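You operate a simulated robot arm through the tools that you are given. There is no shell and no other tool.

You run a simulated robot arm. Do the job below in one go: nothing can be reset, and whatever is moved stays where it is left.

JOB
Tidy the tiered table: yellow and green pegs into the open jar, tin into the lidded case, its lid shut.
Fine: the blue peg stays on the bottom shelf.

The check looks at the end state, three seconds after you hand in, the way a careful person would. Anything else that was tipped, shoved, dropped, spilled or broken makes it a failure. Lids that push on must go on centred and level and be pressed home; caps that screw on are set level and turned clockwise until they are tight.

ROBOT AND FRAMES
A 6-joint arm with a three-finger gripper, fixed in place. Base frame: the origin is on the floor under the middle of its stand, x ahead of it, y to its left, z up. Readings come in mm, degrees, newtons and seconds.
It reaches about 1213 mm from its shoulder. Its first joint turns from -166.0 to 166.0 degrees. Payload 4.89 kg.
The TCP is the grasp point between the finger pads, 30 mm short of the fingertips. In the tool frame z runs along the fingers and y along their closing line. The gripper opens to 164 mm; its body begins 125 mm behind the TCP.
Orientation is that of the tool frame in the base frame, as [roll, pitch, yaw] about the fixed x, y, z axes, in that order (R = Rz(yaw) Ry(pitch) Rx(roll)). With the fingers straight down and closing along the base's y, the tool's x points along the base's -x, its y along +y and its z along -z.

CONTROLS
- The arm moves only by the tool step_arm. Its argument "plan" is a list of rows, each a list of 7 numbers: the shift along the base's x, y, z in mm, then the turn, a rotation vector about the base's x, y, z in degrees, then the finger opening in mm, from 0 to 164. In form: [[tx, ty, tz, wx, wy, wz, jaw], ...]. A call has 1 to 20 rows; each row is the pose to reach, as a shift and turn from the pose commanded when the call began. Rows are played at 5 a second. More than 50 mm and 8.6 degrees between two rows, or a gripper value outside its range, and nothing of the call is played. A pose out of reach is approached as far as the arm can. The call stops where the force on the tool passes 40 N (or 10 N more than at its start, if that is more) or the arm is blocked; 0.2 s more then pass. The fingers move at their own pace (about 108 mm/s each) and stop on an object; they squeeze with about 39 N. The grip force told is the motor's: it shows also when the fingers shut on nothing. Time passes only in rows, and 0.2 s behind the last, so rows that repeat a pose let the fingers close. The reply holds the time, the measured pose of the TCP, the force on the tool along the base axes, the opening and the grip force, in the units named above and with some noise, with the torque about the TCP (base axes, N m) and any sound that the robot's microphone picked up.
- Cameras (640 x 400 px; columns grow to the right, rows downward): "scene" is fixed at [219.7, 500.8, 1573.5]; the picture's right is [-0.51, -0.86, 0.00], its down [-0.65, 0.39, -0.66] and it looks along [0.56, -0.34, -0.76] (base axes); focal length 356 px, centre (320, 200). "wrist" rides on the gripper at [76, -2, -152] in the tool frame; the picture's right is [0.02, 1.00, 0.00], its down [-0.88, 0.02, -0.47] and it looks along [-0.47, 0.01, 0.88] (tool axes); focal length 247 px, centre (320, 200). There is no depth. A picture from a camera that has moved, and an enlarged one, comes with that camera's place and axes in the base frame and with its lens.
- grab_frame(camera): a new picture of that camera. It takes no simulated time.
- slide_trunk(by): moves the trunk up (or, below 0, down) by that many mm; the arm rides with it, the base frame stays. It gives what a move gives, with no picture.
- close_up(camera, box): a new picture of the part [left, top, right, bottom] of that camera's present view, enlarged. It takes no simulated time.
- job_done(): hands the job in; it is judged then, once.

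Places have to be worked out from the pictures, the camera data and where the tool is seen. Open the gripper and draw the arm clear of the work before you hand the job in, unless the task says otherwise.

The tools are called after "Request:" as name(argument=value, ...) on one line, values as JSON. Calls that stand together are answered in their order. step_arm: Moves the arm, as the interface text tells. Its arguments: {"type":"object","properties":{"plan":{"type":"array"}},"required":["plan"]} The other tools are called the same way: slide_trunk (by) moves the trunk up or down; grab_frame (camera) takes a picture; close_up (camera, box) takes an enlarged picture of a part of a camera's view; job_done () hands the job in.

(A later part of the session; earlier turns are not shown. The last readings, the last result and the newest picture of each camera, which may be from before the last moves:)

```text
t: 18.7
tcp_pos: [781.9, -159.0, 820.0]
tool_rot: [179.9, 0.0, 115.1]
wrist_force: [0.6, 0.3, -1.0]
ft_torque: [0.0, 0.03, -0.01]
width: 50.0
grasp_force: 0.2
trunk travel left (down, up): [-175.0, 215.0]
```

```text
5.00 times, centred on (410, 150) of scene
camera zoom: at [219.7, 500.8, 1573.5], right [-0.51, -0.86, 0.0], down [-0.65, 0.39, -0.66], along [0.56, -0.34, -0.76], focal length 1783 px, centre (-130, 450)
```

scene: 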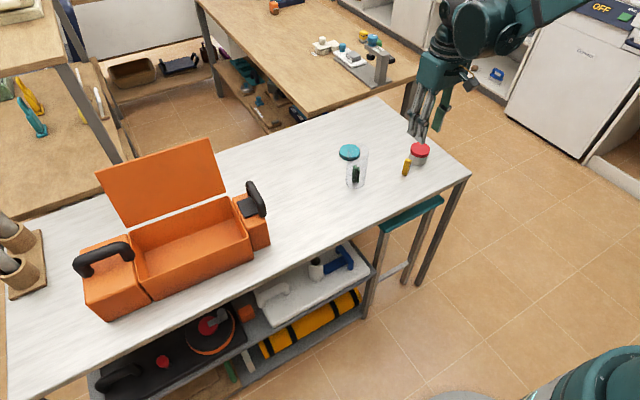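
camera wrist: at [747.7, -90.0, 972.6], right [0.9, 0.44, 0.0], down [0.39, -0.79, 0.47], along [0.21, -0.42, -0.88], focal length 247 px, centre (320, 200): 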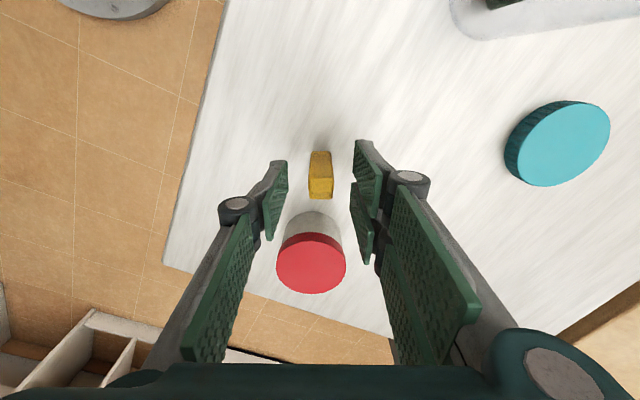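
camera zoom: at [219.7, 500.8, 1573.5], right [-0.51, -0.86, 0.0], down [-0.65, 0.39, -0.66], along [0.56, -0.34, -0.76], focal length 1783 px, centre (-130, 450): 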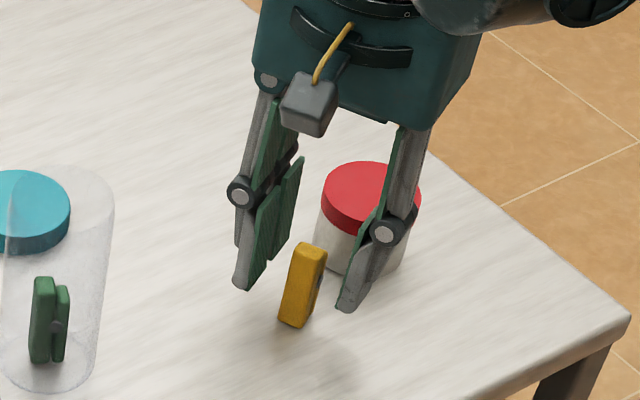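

The fingers straddle the yellow peg and are clear of the tin. Closing.

Request:
step_arm(plan=[[0, 0, 0, 0, 0, 0, 35], [0, 0, 0, 0, 0, 0, 20], [0, 0, 0, 0, 0, 0, 8], [0, 0, 0, 0, 0, 0, 8], [0, 0, 0, 0, 0, 0, 8]])

Request:
grab_frame(camera="wrist")

Request:
close_up(camera="scene", box=[370, 110, 450, 190])

```text
t: 19.9
tcp_pos: [780.6, -157.7, 820.6]
tool_rot: [180.0, 0.0, 115.0]
wrist_force: [-0.6, -0.4, 0.4]
ft_torque: [0.02, 0.01, -0.01]
width: 18.8
grasp_force: 38.8
trunk travel left (down, up): [-175.0, 215.0]
```

```text
taken
camera wrist: at [747.7, -90.0, 972.8], right [0.9, 0.44, 0.0], down [0.39, -0.79, 0.47], along [0.21, -0.42, -0.88], focal length 247 px, centre (320, 200)
```

wrist: 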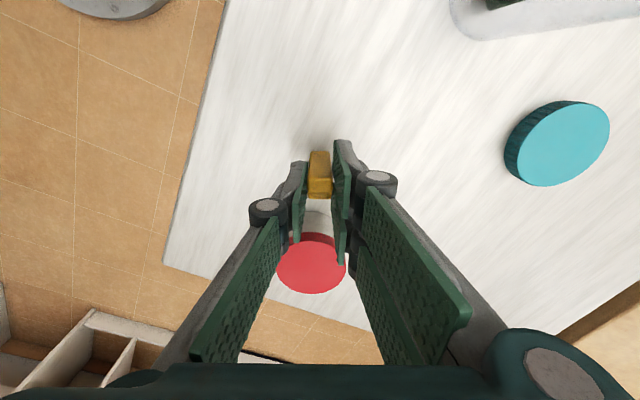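

```text
5.00 times, centred on (410, 150) of scene
camera zoom: at [219.7, 500.8, 1573.5], right [-0.51, -0.86, 0.0], down [-0.65, 0.39, -0.66], along [0.56, -0.34, -0.76], focal length 1783 px, centre (-130, 450)
```

zoom: 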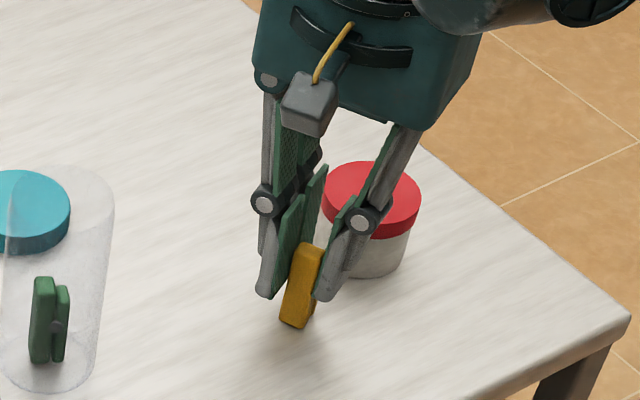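

The yellow peg is gripped at 18.8 mm. I lift it straight up 180 mm and then carry it above the jar, offset about 8 mm from centre so it goes in beside the green peg.

Request:
step_arm(plan=[[0, 0, 20, 0, 0, 0, 8], [0, 0, 60, 0, 0, 0, 8], [0, 0, 105, 0, 0, 0, 8], [0, 0, 150, 0, 0, 0, 8], [0, 0, 180, 0, 0, 0, 8], [9, 34, 180, 0, 0, 0, 8], [19, 74, 180, 0, 0, 0, 8], [30, 115, 180, 0, 0, 0, 8], [38, 145, 180, 0, 0, 0, 8], [43, 164, 180, 0, 0, 0, 8], [43, 164, 180, 0, 0, 0, 8]])

Request:
close_up(camera="wrist", box=[240, 70, 400, 220])

Request:
close_up(camera="scene", box=[310, 90, 410, 200])

```text
t: 22.3
tcp_pos: [824.8, 6.0, 1002.3]
tool_rot: [-179.9, 0.0, 115.0]
wrist_force: [0.1, 0.0, -0.8]
ft_torque: [-0.01, 0.05, 0.0]
width: 18.6
grasp_force: 39.0
trunk travel left (down, up): [-175.0, 215.0]
```

```text
2.67 times, centred on (320, 145) of wrist
camera zoom: at [791.3, 74.3, 1153.3], right [0.9, 0.44, 0.0], down [0.39, -0.79, 0.47], along [0.21, -0.42, -0.88], focal length 659 px, centre (320, 347)
```

zoom: 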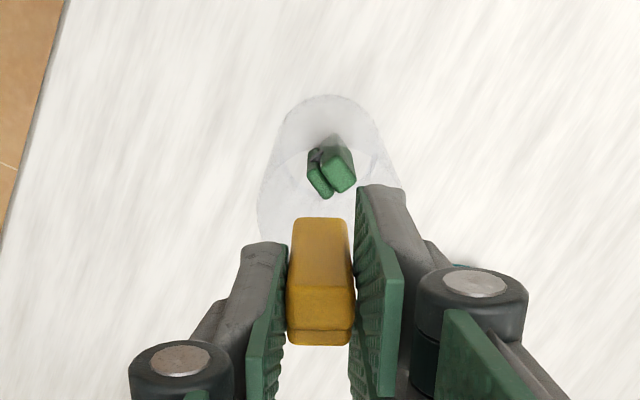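

```text
3.64 times, centred on (360, 145) of scene
camera zoom: at [219.7, 500.8, 1573.5], right [-0.51, -0.86, 0.0], down [-0.65, 0.39, -0.66], along [0.56, -0.34, -0.76], focal length 1296 px, centre (174, 400)
```

zoom: 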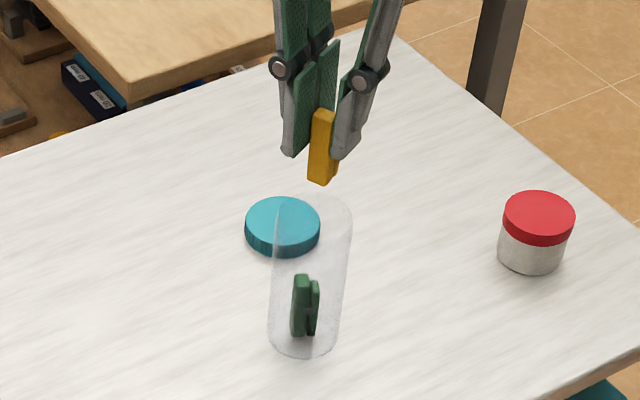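

The yellow peg is positioned within the jar mouth as planned (about 7 mm off the axis). Lowering so the peg's lower part enters, fingertips staying ~8 mm above the rim.

Request:
step_arm(plan=[[0, 0, -20, 0, 0, 0, 8], [0, 0, -40, 0, 0, 0, 8], [0, 0, -55, 0, 0, 0, 8], [0, 0, -65, 0, 0, 0, 8], [0, 0, -70, 0, 0, 0, 8], [0, 0, -70, 0, 0, 0, 8]])

Request:
close_up(camera="wrist", box=[240, 70, 400, 220])

Request:
close_up(camera="scene", box=[320, 120, 400, 200])

```text
t: 23.7
tcp_pos: [825.6, 5.5, 929.9]
tool_rot: [-180.0, 0.1, 115.0]
wrist_force: [0.1, -0.5, -0.9]
ft_torque: [-0.02, 0.01, -0.01]
width: 18.5
grasp_force: 39.4
trunk travel left (down, up): [-175.0, 215.0]
```

```text
2.67 times, centred on (320, 145) of wrist
camera zoom: at [791.0, 74.2, 1082.8], right [0.9, 0.44, 0.0], down [0.39, -0.79, 0.47], along [0.21, -0.42, -0.88], focal length 659 px, centre (320, 347)
```

zoom: 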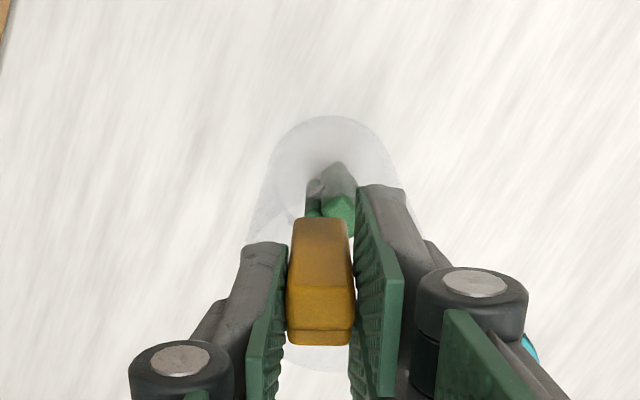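

```text
5.00 times, centred on (360, 160) of scene
camera zoom: at [219.7, 500.8, 1573.5], right [-0.51, -0.86, 0.0], down [-0.65, 0.39, -0.66], along [0.56, -0.34, -0.76], focal length 1783 px, centre (120, 400)
```

zoom: 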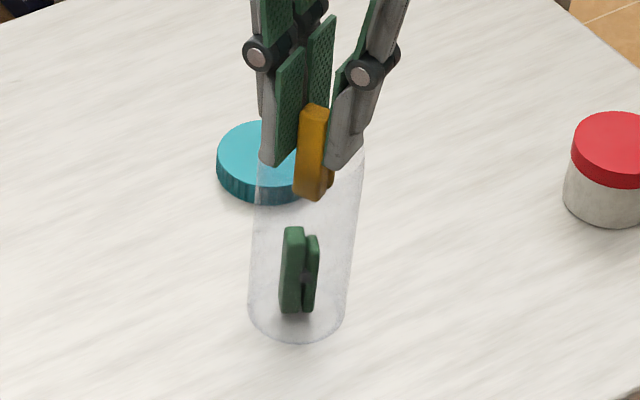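

The peg's lower end is inside the mouth and no contact force is felt. Releasing.

Request:
step_arm(plan=[[0, 0, 1, 0, 0, 0, 8], [0, 0, 1, 0, 0, 0, 30], [0, 0, 1, 0, 0, 0, 50], [0, 0, 1, 0, 0, 0, 50], [0, 0, 1, 0, 0, 0, 50]])

Request:
close_up(camera="wrist", box=[240, 70, 400, 220])

Request:
close_up(camera="scene", box=[320, 120, 400, 200])

```text
t: 24.9
tcp_pos: [825.2, 6.6, 932.0]
tool_rot: [180.0, 0.1, 115.1]
wrist_force: [0.4, -0.3, 0.9]
ft_torque: [0.01, 0.01, 0.01]
width: 50.0
grasp_force: 0.0
trunk travel left (down, up): [-175.0, 215.0]
```

```text
2.67 times, centred on (320, 145) of wrist
camera zoom: at [791.0, 74.3, 1083.8], right [0.9, 0.44, 0.0], down [0.39, -0.79, 0.47], along [0.21, -0.42, -0.88], focal length 659 px, centre (320, 347)
```

zoom: 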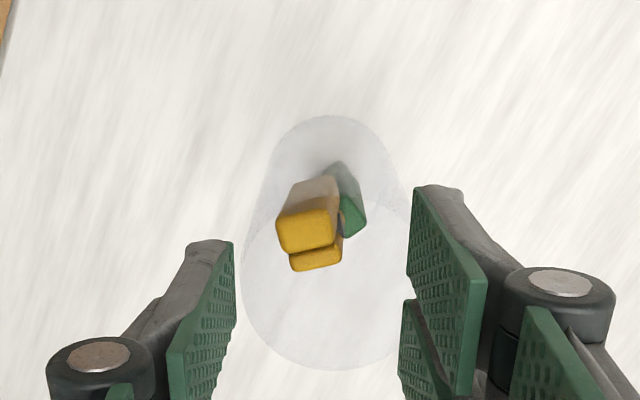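

```text
5.00 times, centred on (360, 160) of scene
camera zoom: at [219.7, 500.8, 1573.5], right [-0.51, -0.86, 0.0], down [-0.65, 0.39, -0.66], along [0.56, -0.34, -0.76], focal length 1783 px, centre (120, 400)
```

zoom: 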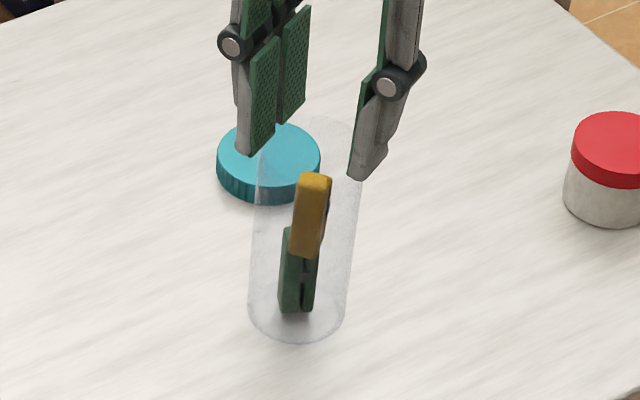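

The yellow peg is in the jar too, below the rim. I rise straight up and then move high over to the case to measure it and its open lid.

Request:
step_arm(plan=[[0, 0, 45, 0, 0, 0, 50], [0, 0, 90, 0, 0, 0, 50], [0, 0, 135, 0, 0, 0, 50], [-15, 20, 170, 0, 0, 8, 60], [-30, 45, 200, 0, 0, 16, 80], [-45, 75, 210, 0, 0, 24, 100], [-60, 110, 215, 0, 0, 32, 120], [-80, 150, 215, 0, 0, 40, 140], [-100, 190, 215, 0, 0, 48, 150], [-120, 230, 215, 0, 0, 56, 160], [-140, 270, 215, 0, 0, 64, 164], [-150, 310, 215, 0, 0, 65, 164], [-150, 345, 215, 0, 0, 65, 164], [-150, 345, 215, 0, 0, 65, 164]])

Request:
grab_frame(camera="wrist")

Request:
grab_frame(camera="scene")

```text
t: 27.9
tcp_pos: [673.9, 349.5, 1146.0]
tool_rot: [-180.0, 0.1, -180.0]
wrist_force: [0.0, 1.4, -1.0]
ft_torque: [-0.07, 0.04, -0.03]
width: 164.1
grasp_force: 0.2
trunk travel left (down, up): [-175.0, 215.0]
```

```text
taken
camera wrist: at [598.0, 348.4, 1298.2], right [-0.02, 1.0, 0.0], down [0.88, 0.02, 0.47], along [0.47, 0.01, -0.88], focal length 247 px, centre (320, 200)
```

wrist: 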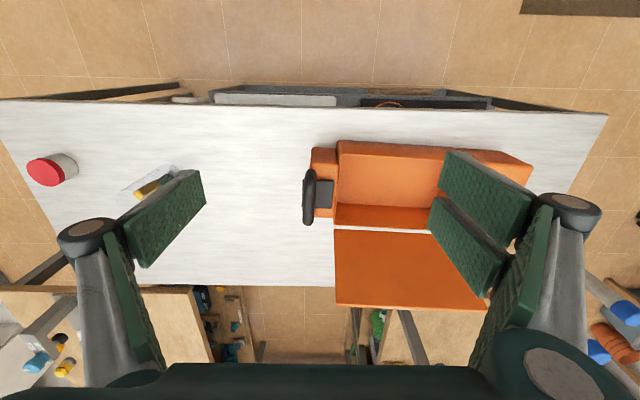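

```text
taken
```

scene: 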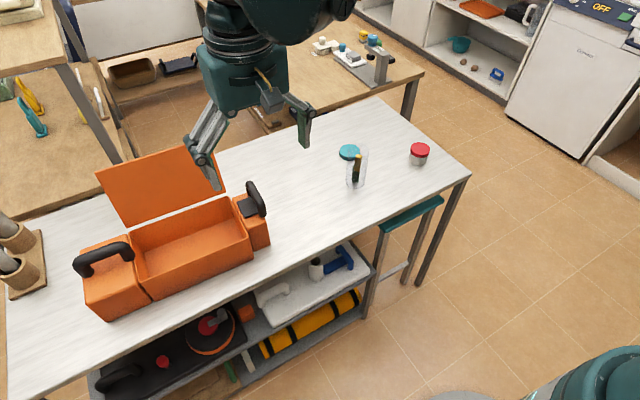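

Request:
close_up(camera="scene", box=[320, 130, 440, 210])

Request:
close_up(camera="wrist", box=[280, 120, 550, 320])

Request:
close_up(camera="scene", box=[60, 130, 290, 330])

```text
5.00 times, centred on (380, 170) of scene
camera zoom: at [219.7, 500.8, 1573.5], right [-0.51, -0.86, 0.0], down [-0.65, 0.39, -0.66], along [0.56, -0.34, -0.76], focal length 1783 px, centre (20, 350)
```

zoom: 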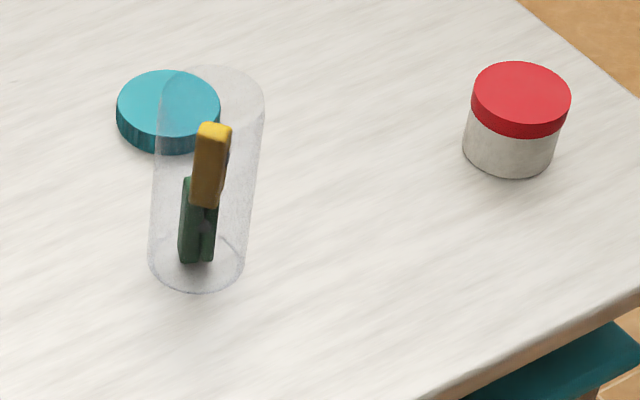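

```text
2.00 times, centred on (415, 220) of wrist
camera zoom: at [598.0, 348.4, 1298.2], right [-0.02, 1.0, 0.0], down [0.88, 0.02, 0.47], along [0.47, 0.01, -0.88], focal length 494 px, centre (130, 160)
```

zoom: 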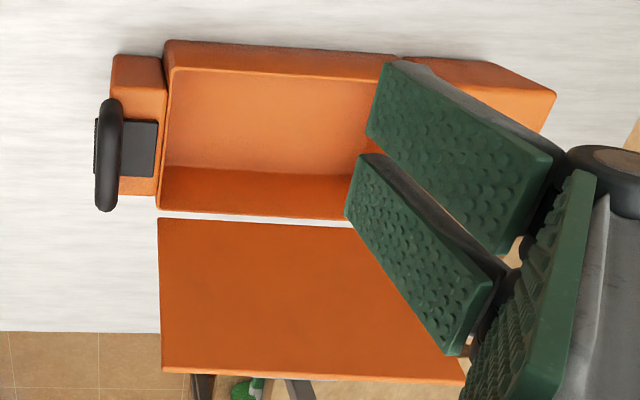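

```text
2.00 times, centred on (175, 230) of scene
camera zoom: at [219.7, 500.8, 1573.5], right [-0.51, -0.86, 0.0], down [-0.65, 0.39, -0.66], along [0.56, -0.34, -0.76], focal length 713 px, centre (610, 140)
```

zoom: 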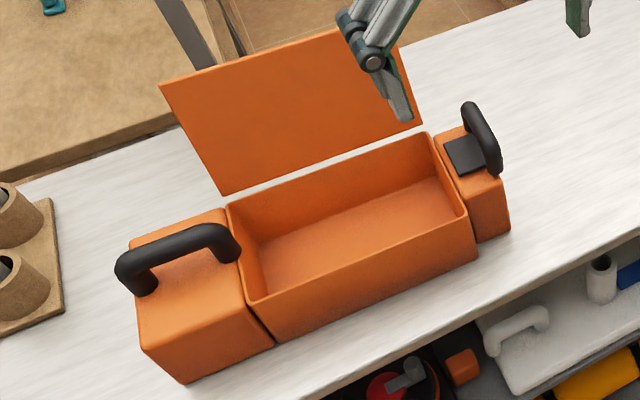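

Case measured: bin rim at z ≈ 855, spanning x ≈ 740–892 and y ≈ 385–641, with the lid hinged behind and leaning back about 17° (top edge near x 952, z 1013). The tin is near (805, −224), about 63 mm wide, top at z ≈ 816. I travel high to above the tin with a wide jaw.

Request:
step_arm(plan=[[10, -44, 0, 0, 0, 0, 160], [20, -88, 0, 0, 0, 0, 150], [30, -132, 0, 0, 0, 0, 140], [40, -177, 0, 0, 0, 0, 130], [50, -221, 0, 0, 0, 0, 120], [60, -265, 0, 0, 0, 0, 120], [70, -309, 0, 0, 0, 0, 120], [80, -353, 0, 0, 0, 0, 120], [90, -397, 0, 0, 0, 0, 120], [100, -441, 0, 0, 0, 0, 120], [110, -485, 0, 0, 0, 0, 120], [120, -530, 0, 0, 0, 0, 120], [131, -574, 0, 0, 0, 0, 120], [131, -574, -45, 0, 0, 0, 120], [131, -574, -90, 0, 0, 0, 120], [131, -574, -135, 0, 0, 0, 120], [131, -574, -170, 0, 0, 0, 120], [131, -574, -170, 0, 0, 0, 120]])

Request:
grab_frame(camera="wrist")

Request:
close_up(camera="wrist", box=[260, 100, 380, 200])

Request:
close_up(camera="scene", box=[320, 60, 480, 200])

```text
t: 31.7
tcp_pos: [806.6, -223.4, 975.4]
tool_rot: [180.0, 0.0, -180.0]
wrist_force: [1.1, 0.3, -0.9]
ft_torque: [0.0, 0.07, 0.03]
width: 120.2
grasp_force: 0.1
trunk travel left (down, up): [-175.0, 215.0]
```

```text
taken
camera wrist: at [729.9, -225.6, 1127.4], right [-0.02, 1.0, 0.0], down [0.88, 0.02, 0.47], along [0.47, 0.01, -0.88], focal length 247 px, centre (320, 200)
```

wrist: 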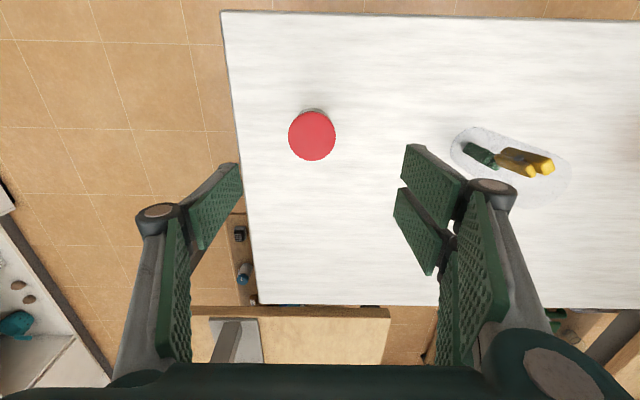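

```text
4.00 times, centred on (320, 150) of wrist
camera zoom: at [729.9, -225.6, 1127.4], right [-0.02, 1.0, 0.0], down [0.88, 0.02, 0.47], along [0.47, 0.01, -0.88], focal length 988 px, centre (320, 400)
```

zoom: 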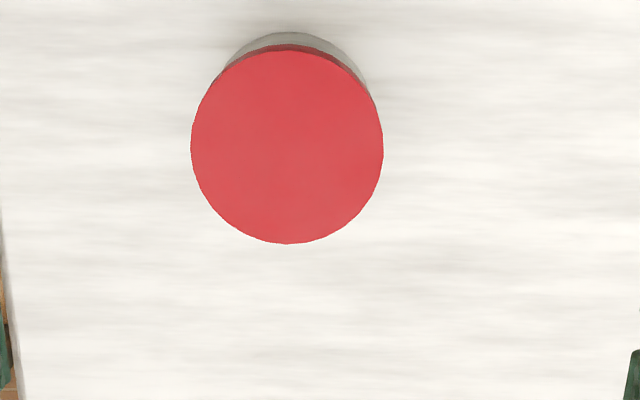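

```text
2.86 times, centred on (400, 130) of scene
camera zoom: at [219.7, 500.8, 1573.5], right [-0.51, -0.86, 0.0], down [-0.65, 0.39, -0.66], along [0.56, -0.34, -0.76], focal length 1019 px, centre (91, 400)
```

zoom: 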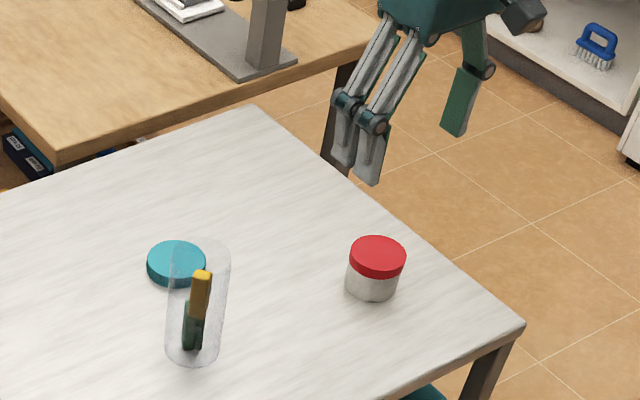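

The overhead view puts the tin at (809, −234) with its top near z 804 and radius 31 mm. I shift over it and descend with the jaw wide so the pads straddle it.

Request:
step_arm(plan=[[2.7, -10.6, -30, 0, 0, 0, 110], [2.7, -10.6, -70, 0, 0, 0, 110], [2.7, -10.6, -110, 0, 0, 0, 110], [2.7, -10.6, -140, 0, 0, 0, 110], [2.7, -10.6, -140, 0, 0, 0, 110]])

Request:
grab_frame(camera="wrist")

Request:
close_up(camera="scene", box=[370, 90, 470, 190])

```text
t: 32.9
tcp_pos: [807.9, -234.6, 836.1]
tool_rot: [180.0, 0.0, -179.9]
wrist_force: [0.8, -0.4, -1.1]
ft_torque: [0.04, 0.03, 0.03]
width: 109.7
grasp_force: 0.1
trunk travel left (down, up): [-175.0, 215.0]
```

```text
taken
camera wrist: at [731.9, -235.9, 988.5], right [-0.02, 1.0, 0.0], down [0.88, 0.02, 0.47], along [0.47, 0.01, -0.88], focal length 247 px, centre (320, 200)
```

wrist: 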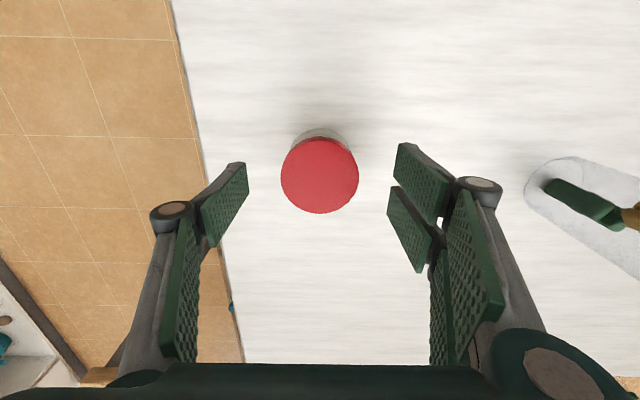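

```text
4.00 times, centred on (420, 140) of scene
camera zoom: at [219.7, 500.8, 1573.5], right [-0.51, -0.86, 0.0], down [-0.65, 0.39, -0.66], along [0.56, -0.34, -0.76], focal length 1426 px, centre (-80, 440)
```

zoom: 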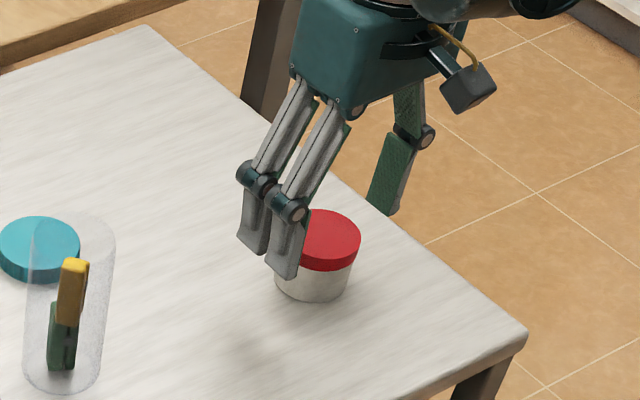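

The tin is centred between the fingers. Descending the last 38 mm and closing gently.

Request:
step_arm(plan=[[0.5, -0.5, -15, 0, 0, 0, 105], [0.5, -0.5, -28, 0, 0, 0, 100], [0.5, -0.5, -38, 0, 0, 0, 100], [0.5, -0.5, -38, 0, 0, 0, 90], [0.5, -0.5, -38, 0, 0, 0, 75], [0.5, -0.5, -38, 0, 0, 0, 60], [0.5, -0.5, -38, 0, 0, 0, 50], [0.5, -0.5, -38, 0, 0, 0, 50], [0.5, -0.5, -38, 0, 0, 0, 50]])

Request:
grab_frame(camera="wrist")

Request:
close_up(camera="scene", box=[370, 90, 470, 190])

```text
t: 34.9
tcp_pos: [809.9, -234.6, 799.1]
tool_rot: [180.0, 0.1, -180.0]
wrist_force: [-1.5, 0.4, 0.0]
ft_torque: [-0.02, -0.01, -0.05]
width: 57.8
grasp_force: 39.1
trunk travel left (down, up): [-175.0, 215.0]
```

```text
taken
camera wrist: at [732.8, -236.6, 951.2], right [-0.02, 1.0, 0.0], down [0.88, 0.02, 0.47], along [0.47, 0.01, -0.88], focal length 247 px, centre (320, 200)
```

wrist: 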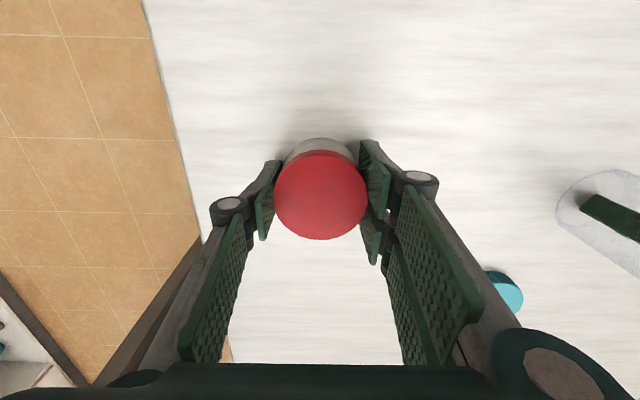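

```text
4.00 times, centred on (420, 140) of scene
camera zoom: at [219.7, 500.8, 1573.5], right [-0.51, -0.86, 0.0], down [-0.65, 0.39, -0.66], along [0.56, -0.34, -0.76], focal length 1426 px, centre (-80, 440)
```

zoom: 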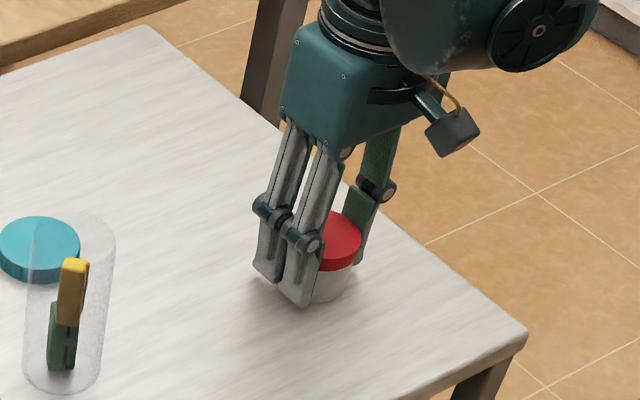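

The tin is gripped at 57.8 mm. I lift it 30 mm slowly and check that the body and its red top come up together.

Request:
step_arm(plan=[[0, 0, 8, 0, 0, 0, 50], [0, 0, 18, 0, 0, 0, 50], [0, 0, 30, 0, 0, 0, 50], [0, 0, 30, 0, 0, 0, 50]])

Request:
close_up(camera="scene", box=[380, 90, 460, 190])

Request:
close_up(camera="wrist", box=[240, 100, 400, 260])

```text
t: 35.9
tcp_pos: [810.1, -233.0, 829.5]
tool_rot: [180.0, 0.0, -180.0]
wrist_force: [-0.4, 0.6, -1.4]
ft_torque: [0.01, 0.0, 0.01]
width: 57.9
grasp_force: 38.6
trunk travel left (down, up): [-175.0, 215.0]
```

```text
4.00 times, centred on (420, 140) of scene
camera zoom: at [219.7, 500.8, 1573.5], right [-0.51, -0.86, 0.0], down [-0.65, 0.39, -0.66], along [0.56, -0.34, -0.76], focal length 1426 px, centre (-80, 440)
```

zoom: 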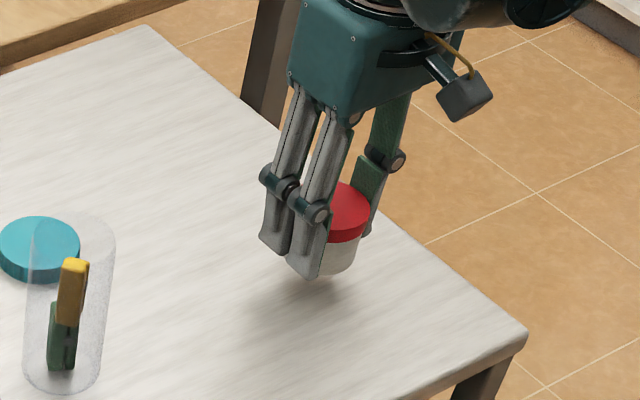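

```text
2.50 times, centred on (320, 180) of wrist
camera zoom: at [732.8, -236.4, 981.2], right [-0.02, 1.0, 0.0], down [0.88, 0.02, 0.47], along [0.47, 0.01, -0.88], focal length 617 px, centre (320, 250)
```

zoom: 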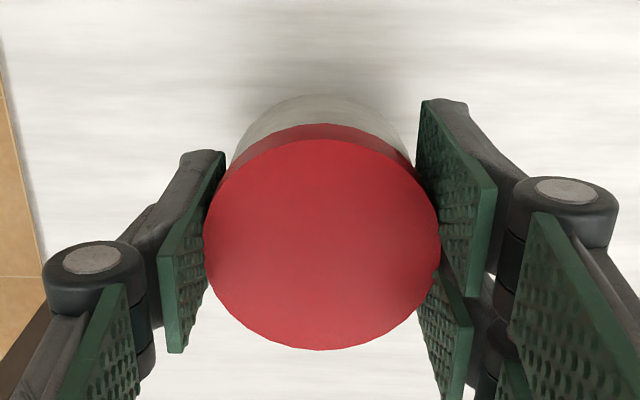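

The tin came up whole. I now lift it to z ≈ 1040 and start carrying it across toward the case, well above the jar.

Request:
step_arm(plan=[[0, 0, 40, 0, 0, 0, 50], [0, 0, 85, 0, 0, 0, 50], [0, 0, 130, 0, 0, 0, 50], [0, 0, 175, 0, 0, 0, 50], [0, 0, 212, 0, 0, 0, 50], [-5, 40, 212, 0, 0, 0, 50], [-10, 85, 212, 0, 0, 0, 50], [-15, 130, 212, 0, 0, 0, 50], [-20, 175, 212, 0, 0, 0, 50], [-20, 220, 212, 0, 0, 0, 50], [-20, 265, 212, 0, 0, 0, 50], [-20, 310, 212, 0, 0, 0, 50], [-15, 355, 212, 0, 0, 0, 50], [-10, 400, 212, 0, 0, 0, 50], [-5, 445, 212, 0, 0, 0, 50], [0, 490, 212, 0, 0, 0, 50], [0, 535, 212, 0, 0, 0, 50], [0, 535, 212, 0, 0, 0, 50]])

Request:
grab_frame(camera="wrist")

Request:
grab_frame(camera="scene")

```text
t: 39.7
tcp_pos: [811.0, 302.8, 1039.8]
tool_rot: [-180.0, 0.0, 180.0]
wrist_force: [-0.3, 0.6, -1.3]
ft_torque: [-0.03, 0.02, -0.02]
width: 58.3
grasp_force: 39.4
trunk travel left (down, up): [-175.0, 215.0]
```

```text
taken
camera wrist: at [734.0, 300.9, 1192.1], right [-0.02, 1.0, 0.0], down [0.88, 0.02, 0.47], along [0.47, 0.01, -0.88], focal length 247 px, centre (320, 200)
```

wrist: 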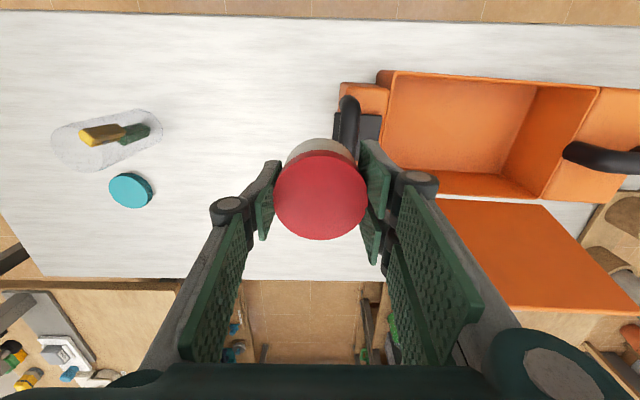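

```text
taken
```

scene: 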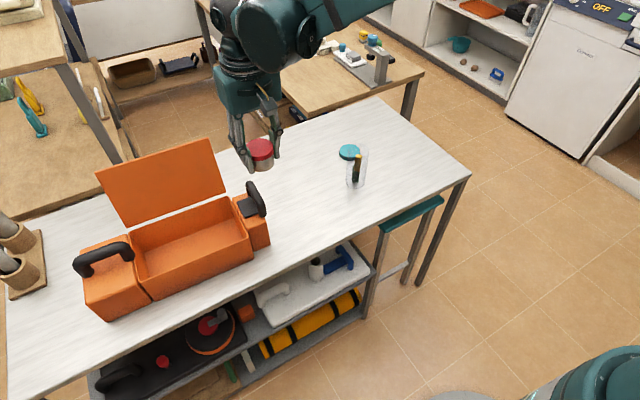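

The tin is now near the case. I'll zoom in on the bin to pin down its corners before lowering the tin.

Request:
close_up(camera="wrist", box=[330, 50, 640, 320])

Request:
close_up(camera="scene", box=[70, 130, 290, 330])

```text
1.48 times, centred on (485, 185) of wrist
camera zoom: at [734.0, 300.9, 1192.1], right [-0.02, 1.0, 0.0], down [0.88, 0.02, 0.47], along [0.47, 0.01, -0.88], focal length 366 px, centre (76, 222)
```

zoom: 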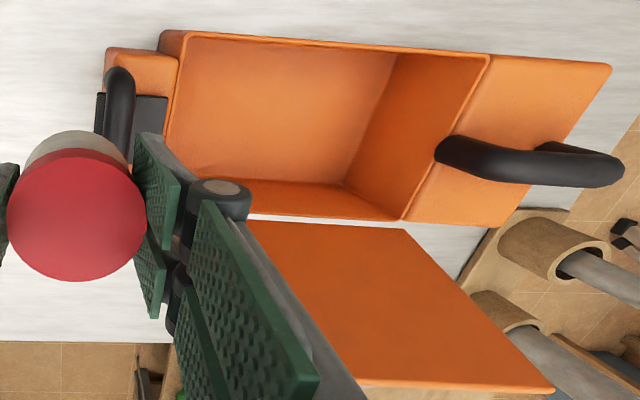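

```text
2.00 times, centred on (180, 230) of scene
camera zoom: at [219.7, 500.8, 1573.5], right [-0.51, -0.86, 0.0], down [-0.65, 0.39, -0.66], along [0.56, -0.34, -0.76], focal length 713 px, centre (600, 140)
```

zoom: 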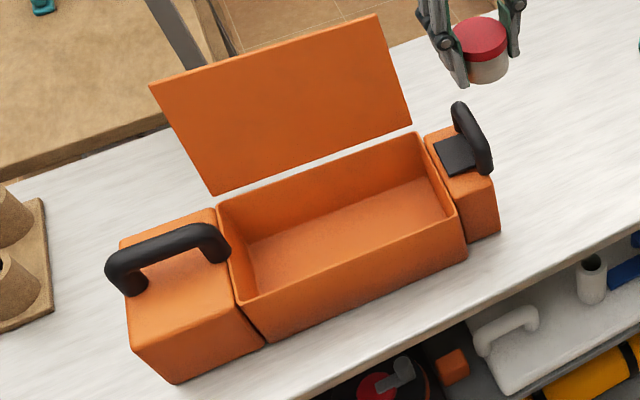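

Bin corners are consistent: centre near (821, 517), interior about 145 × 250 mm. I carry the tin to above (812, 510) and lower partway into the bin.

Request:
step_arm(plan=[[0, 42, 0, 0, 0, 0, 50], [0, 84, 0, 0, 0, 0, 50], [1, 126, 0, 0, 0, 0, 50], [1, 168, 0, 0, 0, 0, 50], [1, 208, 0, 0, 0, 0, 50], [1, 208, -40, 0, 0, 0, 50], [1, 208, -80, 0, 0, 0, 50], [1, 208, -120, 0, 0, 0, 50], [1, 208, -120, 0, 0, 0, 50]])

Request:
grab_frame(camera="wrist")

Request:
grab_frame(camera="scene")

```text
t: 41.7
tcp_pos: [809.7, 508.3, 919.6]
tool_rot: [-180.0, 0.0, 180.0]
wrist_force: [0.8, 0.0, -0.6]
ft_torque: [-0.01, 0.05, -0.03]
width: 58.0
grasp_force: 38.9
trunk travel left (down, up): [-175.0, 215.0]
```

```text
taken
camera wrist: at [733.1, 506.7, 1072.6], right [-0.02, 1.0, 0.0], down [0.88, 0.02, 0.47], along [0.47, 0.01, -0.88], focal length 247 px, centre (320, 200)
```

wrist: 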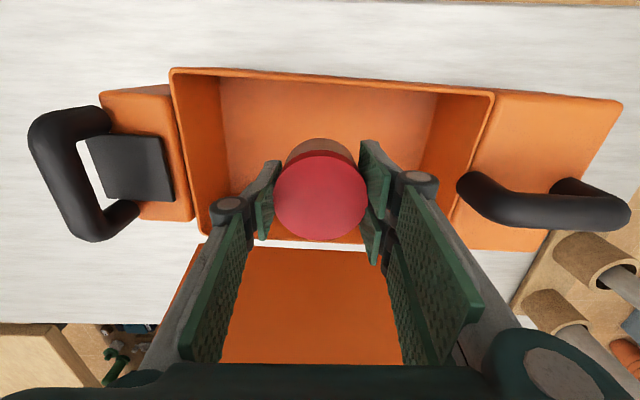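

```text
taken
```

scene: 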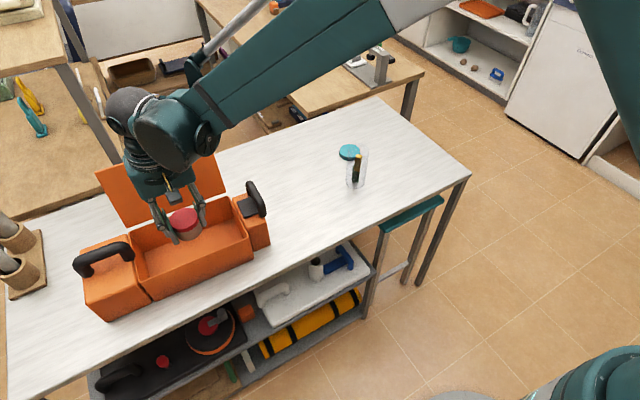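

Everything is clear of the lid and handles. Lowering further in small steps toward the bin floor.

Request:
step_arm(plan=[[0, 0, -30, 0, 0, 0, 50], [0, 0, -60, 0, 0, 0, 50], [0, 0, -85, 0, 0, 0, 50], [0, 0, -95, 0, 0, 0, 50], [0, 0, -101, 0, 0, 0, 50], [0, 0, -101, 0, 0, 0, 50]])

Request:
grab_frame(camera="wrist")

Request:
close_up(camera="scene", box=[90, 60, 290, 290])

```text
t: 43.1
tcp_pos: [809.5, 508.0, 819.0]
tool_rot: [-179.9, 0.1, -179.9]
wrist_force: [0.1, 0.2, -0.3]
ft_torque: [0.0, 0.04, 0.0]
width: 57.9
grasp_force: 38.7
trunk travel left (down, up): [-175.0, 215.0]
```

```text
taken
camera wrist: at [733.4, 506.5, 971.8], right [-0.02, 1.0, 0.0], down [0.88, 0.02, 0.47], along [0.47, 0.01, -0.88], focal length 247 px, centre (320, 200)
```

wrist: 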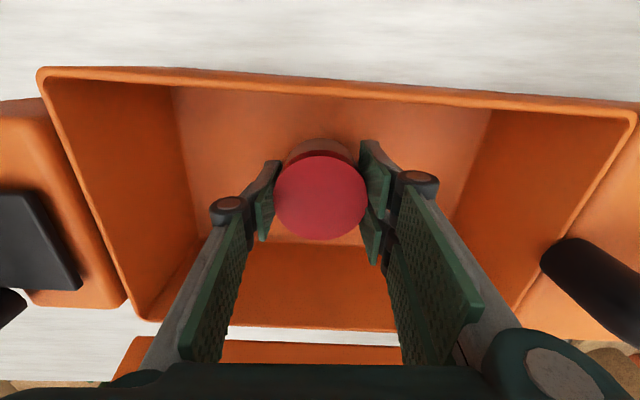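

```text
1.74 times, centred on (190, 175) of scene
camera zoom: at [219.7, 500.8, 1573.5], right [-0.51, -0.86, 0.0], down [-0.65, 0.39, -0.66], along [0.56, -0.34, -0.76], focal length 620 px, centre (546, 244)
```

zoom: 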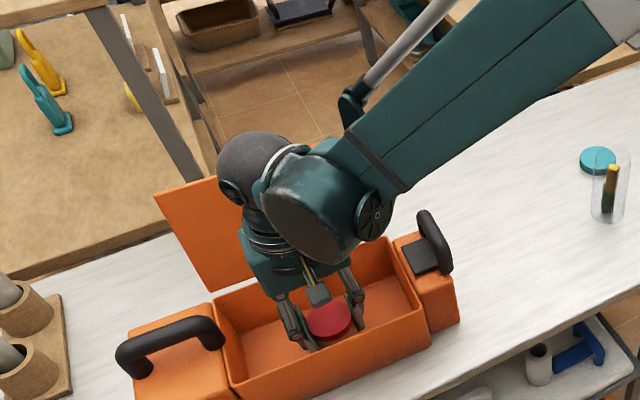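

No contact yet. Continuing in small steps while watching the force.

Request:
step_arm(plan=[[0, 0, -3, 0, 0, 0, 50], [0, 0, -6, 0, 0, 0, 50], [0, 0, -8, 0, 0, 0, 50], [0, 0, -8, 0, 0, 0, 50]])

```text
t: 44.1
tcp_pos: [810.2, 508.0, 811.2]
tool_rot: [-179.9, -0.1, 180.0]
wrist_force: [-0.8, -0.3, -1.0]
ft_torque: [-0.03, 0.02, 0.0]
width: 58.1
grasp_force: 38.5
trunk travel left (down, up): [-175.0, 215.0]
```

Request:
step_arm(plan=[[0, 0, -1.5, 0, 0, 0, 50], [0, 0, -3, 0, 0, 0, 50], [0, 0, -3, 0, 0, 0, 50]])

```text
t: 44.9
tcp_pos: [809.7, 509.0, 810.9]
tool_rot: [-180.0, 0.0, 180.0]
wrist_force: [0.5, 0.5, -0.7]
ft_torque: [-0.01, -0.02, 0.02]
width: 58.1
grasp_force: 38.1
trunk travel left (down, up): [-175.0, 215.0]
```

Still no contact at about z 808–810. Another few millimetres down.

Request:
step_arm(plan=[[0, 0, -1.5, 0, 0, 0, 50], [0, 0, -3, 0, 0, 0, 50], [0, 0, -3, 0, 0, 0, 50]])

Request:
grab_frame(camera="wrist")

```text
t: 45.7
tcp_pos: [809.7, 509.2, 805.7]
tool_rot: [-180.0, 0.1, -180.0]
wrist_force: [-0.8, -0.5, 0.5]
ft_torque: [0.01, 0.0, -0.03]
width: 58.3
grasp_force: 38.9
trunk travel left (down, up): [-175.0, 215.0]
```

```text
taken
camera wrist: at [733.5, 506.8, 957.9], right [-0.02, 1.0, 0.0], down [0.88, 0.02, 0.47], along [0.47, 0.01, -0.88], focal length 247 px, centre (320, 200)
```

wrist: 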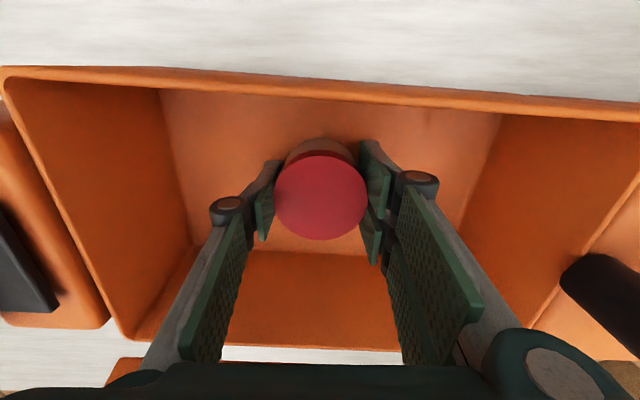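

Contact not reached yet (tin bottom estimated at ~765). Stepping down another 3 mm.

Request:
step_arm(plan=[[0, 0, -1, 0, 0, 0, 50], [0, 0, -2, 0, 0, 0, 50], [0, 0, -3, 0, 0, 0, 50], [0, 0, -3, 0, 0, 0, 50]])

```text
t: 46.7
tcp_pos: [809.8, 508.1, 804.0]
tool_rot: [179.8, 0.1, -179.9]
wrist_force: [6.7, 1.2, 20.0]
ft_torque: [0.12, -0.22, -0.02]
width: 58.0
grasp_force: 39.4
trunk travel left (down, up): [-175.0, 215.0]
```

Contact felt at 20 N: the tin's base is on the bin floor. I ease up 1 mm and open the jaw to release.

Request:
step_arm(plan=[[0, 0, 1, 0, 0, 0, 50], [0, 0, 1.5, 0, 0, 0, 58], [0, 0, 1.5, 0, 0, 0, 70], [0, 0, 1.5, 0, 0, 0, 84], [0, 0, 1.5, 0, 0, 0, 84], [0, 0, 1.5, 0, 0, 0, 84]])

Request:
grab_frame(camera="wrist")

```text
t: 48.1
tcp_pos: [810.3, 508.5, 804.3]
tool_rot: [-179.9, 0.0, 179.9]
wrist_force: [-0.5, 0.1, 0.8]
ft_torque: [-0.03, -0.02, 0.01]
width: 84.0
grasp_force: 0.0
trunk travel left (down, up): [-175.0, 215.0]
```

```text
taken
camera wrist: at [733.6, 507.1, 956.5], right [-0.02, 1.0, 0.0], down [0.88, 0.02, 0.47], along [0.47, 0.01, -0.88], focal length 247 px, centre (320, 200)
```

wrist: 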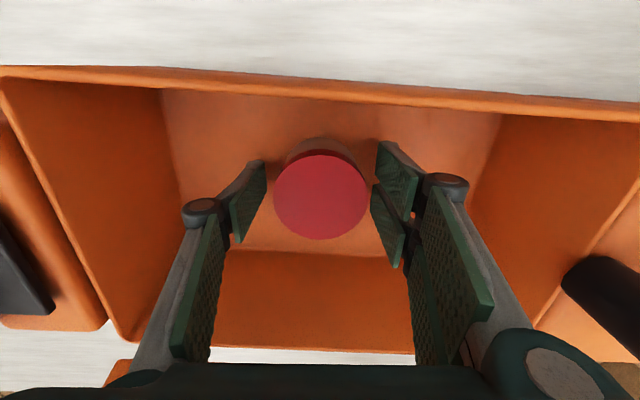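

The tin stands upright in the bin, released. I lift straight out to above the lid's height.

Request:
step_arm(plan=[[0, 0, 20, 0, 0, 0, 84], [0, 0, 50, 0, 0, 0, 84], [0, 0, 95, 0, 0, 0, 84], [0, 0, 140, 0, 0, 0, 84], [0, 0, 185, 0, 0, 0, 84], [0, 0, 230, 0, 0, 0, 84], [0, 0, 275, 0, 0, 0, 84], [0, 0, 320, 0, 0, 0, 84], [0, 0, 320, 0, 0, 0, 84]])

Request:
grab_frame(camera="wrist")

Request:
grab_frame(camera="scene")

```text
t: 50.1
tcp_pos: [809.4, 507.9, 1123.9]
tool_rot: [179.9, 0.0, 179.9]
wrist_force: [-1.4, -0.9, 1.3]
ft_torque: [0.06, -0.09, -0.03]
width: 84.2
grasp_force: 0.0
trunk travel left (down, up): [-175.0, 215.0]
```

```text
taken
camera wrist: at [732.4, 506.1, 1277.8], right [-0.02, 1.0, 0.0], down [0.88, 0.02, 0.47], along [0.47, 0.01, -0.88], focal length 247 px, centre (320, 200)
```

wrist: 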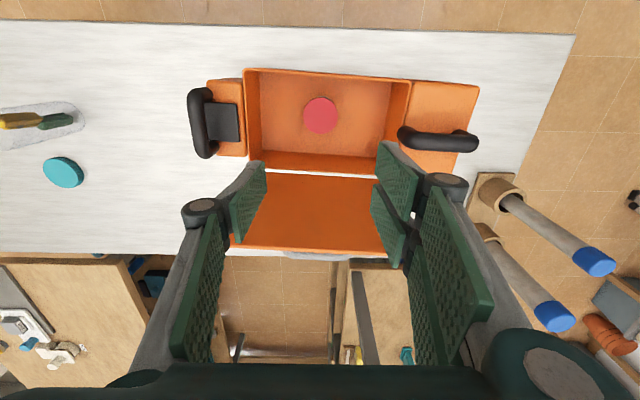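

```text
taken
```

scene: 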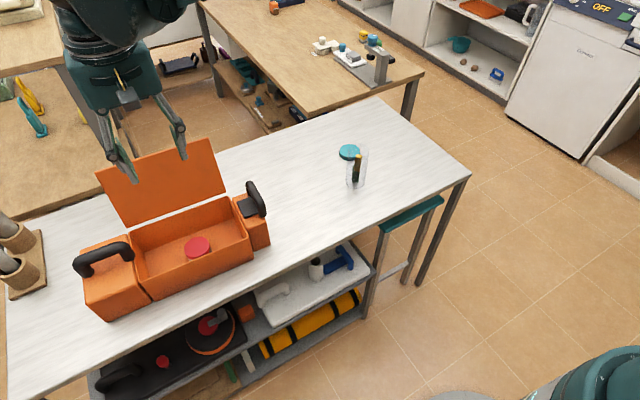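

The tin is in the bin. There's a grey shape just beyond the lid's top edge; I'll zoom in to see whether it belongs to the lid.

Request:
close_up(camera="wrist", box=[220, 150, 420, 275])

Request:
close_up(camera="scene", box=[70, 120, 280, 330])

```text
3.20 times, centred on (320, 212) of wrist
camera zoom: at [732.4, 506.1, 1277.8], right [-0.02, 1.0, 0.0], down [0.88, 0.02, 0.47], along [0.47, 0.01, -0.88], focal length 790 px, centre (320, 160)
```

zoom: 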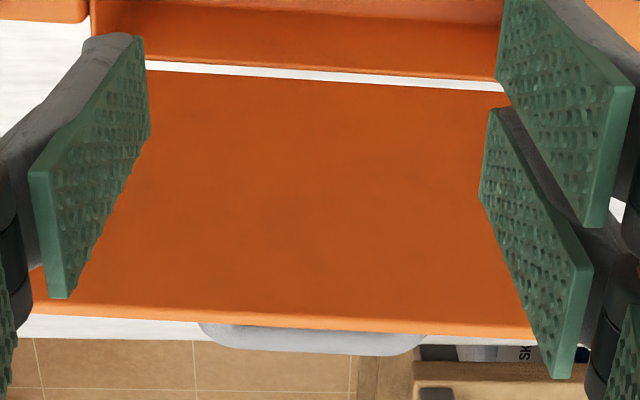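

```text
1.90 times, centred on (175, 225) of scene
camera zoom: at [219.7, 500.8, 1573.5], right [-0.51, -0.86, 0.0], down [-0.65, 0.39, -0.66], along [0.56, -0.34, -0.76], focal length 679 px, centre (596, 152)
```

zoom: 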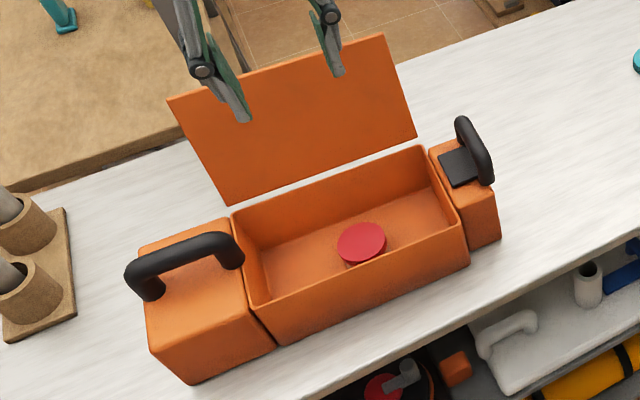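

The grey bar looks like a grab handle on the lid's outer face, roughly y 447–568. I plan to straddle the lid's top edge near y 415 (clear of that handle), single finger behind, and walk the lid forward and down under control. First I turn the tool +87° and go above the edge at safe height.

Request:
step_arm(plan=[[12, -8, 0, 0, 0, 8, 84], [24, -16, 0, 0, 0, 16, 84], [36, -24, 0, 0, 0, 24, 80], [48, -32, 0, 0, 0, 32, 75], [60, -40, 0, 0, 0, 40, 70], [72, -48, 0, 0, 0, 48, 65], [84, -56, 0, 0, 0, 56, 60], [96, -64, 0, 0, 0, 64, 60], [110, -73, 0, 0, 0, 72, 60], [126, -83, 0, 0, 0, 80, 60], [142.6, -93, 0, 0, 0, 87.3, 60], [142.6, -93, 0, 0, 0, 87.3, 60]])

Request:
grab_frame(camera="wrist")

Request:
grab_frame(camera="scene")

```text
t: 52.7
tcp_pos: [952.3, 414.8, 1124.6]
tool_rot: [-180.0, 0.0, -92.6]
wrist_force: [-0.1, -1.1, 0.2]
ft_torque: [-0.02, 0.03, 0.02]
width: 59.8
grasp_force: 0.1
trunk travel left (down, up): [-175.0, 215.0]
```

```text
taken
camera wrist: at [951.1, 338.9, 1276.2], right [-1.0, 0.02, 0.0], down [0.02, 0.88, 0.47], along [0.01, 0.47, -0.88], focal length 247 px, centre (320, 200)
```

wrist: 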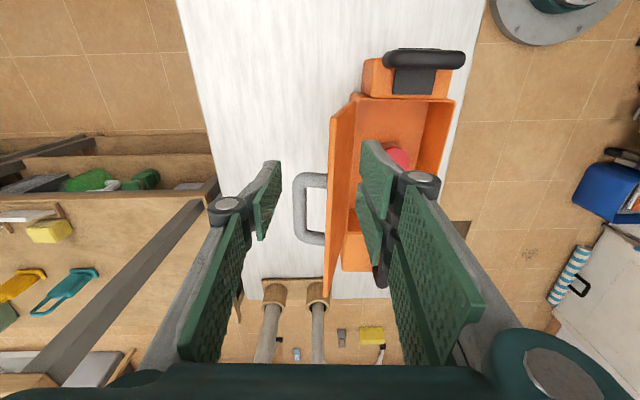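

```text
taken
```

scene: 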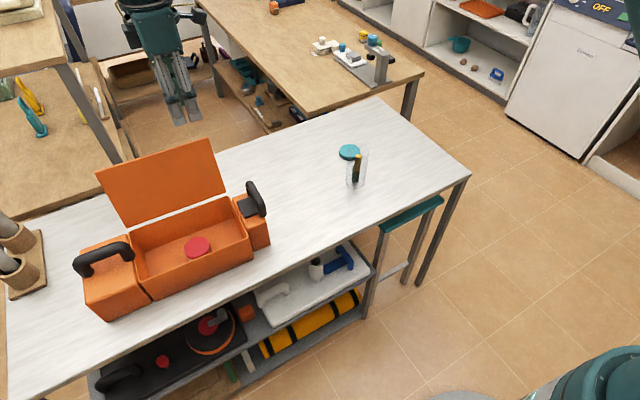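

Good edge-on view: a grey U-handle sits on the lid's back. I'll zoom in to place the lid's edge relative to the fingers.

Request:
close_up(camera="wrist", box=[250, 70, 480, 310])

```text
1.67 times, centred on (365, 190) of wrist
camera zoom: at [951.1, 338.9, 1276.2], right [-1.0, 0.02, 0.0], down [0.02, 0.88, 0.47], along [0.01, 0.47, -0.88], focal length 412 px, centre (245, 217)
```

zoom: 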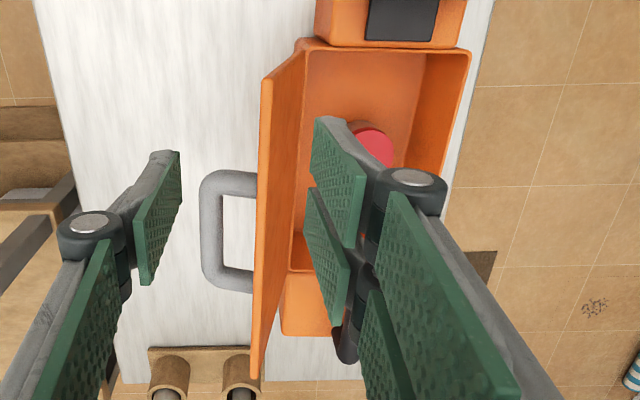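

The lid's top edge is at x ≈ 941 here (z ≈ 1022) and the U-handle starts at y ≈ 456, clear of my fingers. I shift −11 mm in x and lower so the fingertips straddle the edge by about 30 mm.

Request:
step_arm(plan=[[-11, 0, -10, 0, 0, 0, 60], [-11, 0, -40, 0, 0, 0, 60], [-11, 0, -65, 0, 0, 0, 60], [-11, 0, -85, 0, 0, 0, 60], [-11, 0, -100, 0, 0, 0, 60], [-11, 0, -100, 0, 0, 0, 60]])

Request:
grab_frame(camera="wrist")

Request:
close_up(camera="scene", box=[90, 30, 290, 280])

```text
t: 54.1
tcp_pos: [942.1, 416.7, 1024.1]
tool_rot: [-180.0, 0.0, -92.6]
wrist_force: [0.2, -0.3, -0.1]
ft_torque: [0.03, 0.01, -0.03]
width: 60.0
grasp_force: 0.0
trunk travel left (down, up): [-175.0, 215.0]
```

```text
taken
camera wrist: at [939.7, 339.9, 1176.6], right [-1.0, 0.03, 0.0], down [0.02, 0.88, 0.47], along [0.01, 0.47, -0.88], focal length 247 px, centre (320, 200)
```

wrist: 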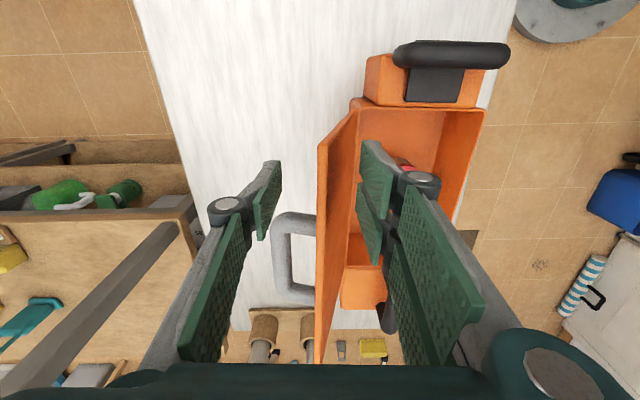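

```text
1.60 times, centred on (190, 155) of scene
camera zoom: at [219.7, 500.8, 1573.5], right [-0.51, -0.86, 0.0], down [-0.65, 0.39, -0.66], along [0.56, -0.34, -0.76], focal length 570 px, centre (528, 272)
```

zoom: 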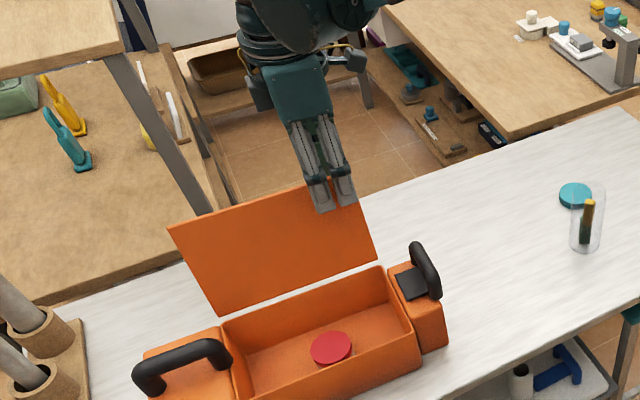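

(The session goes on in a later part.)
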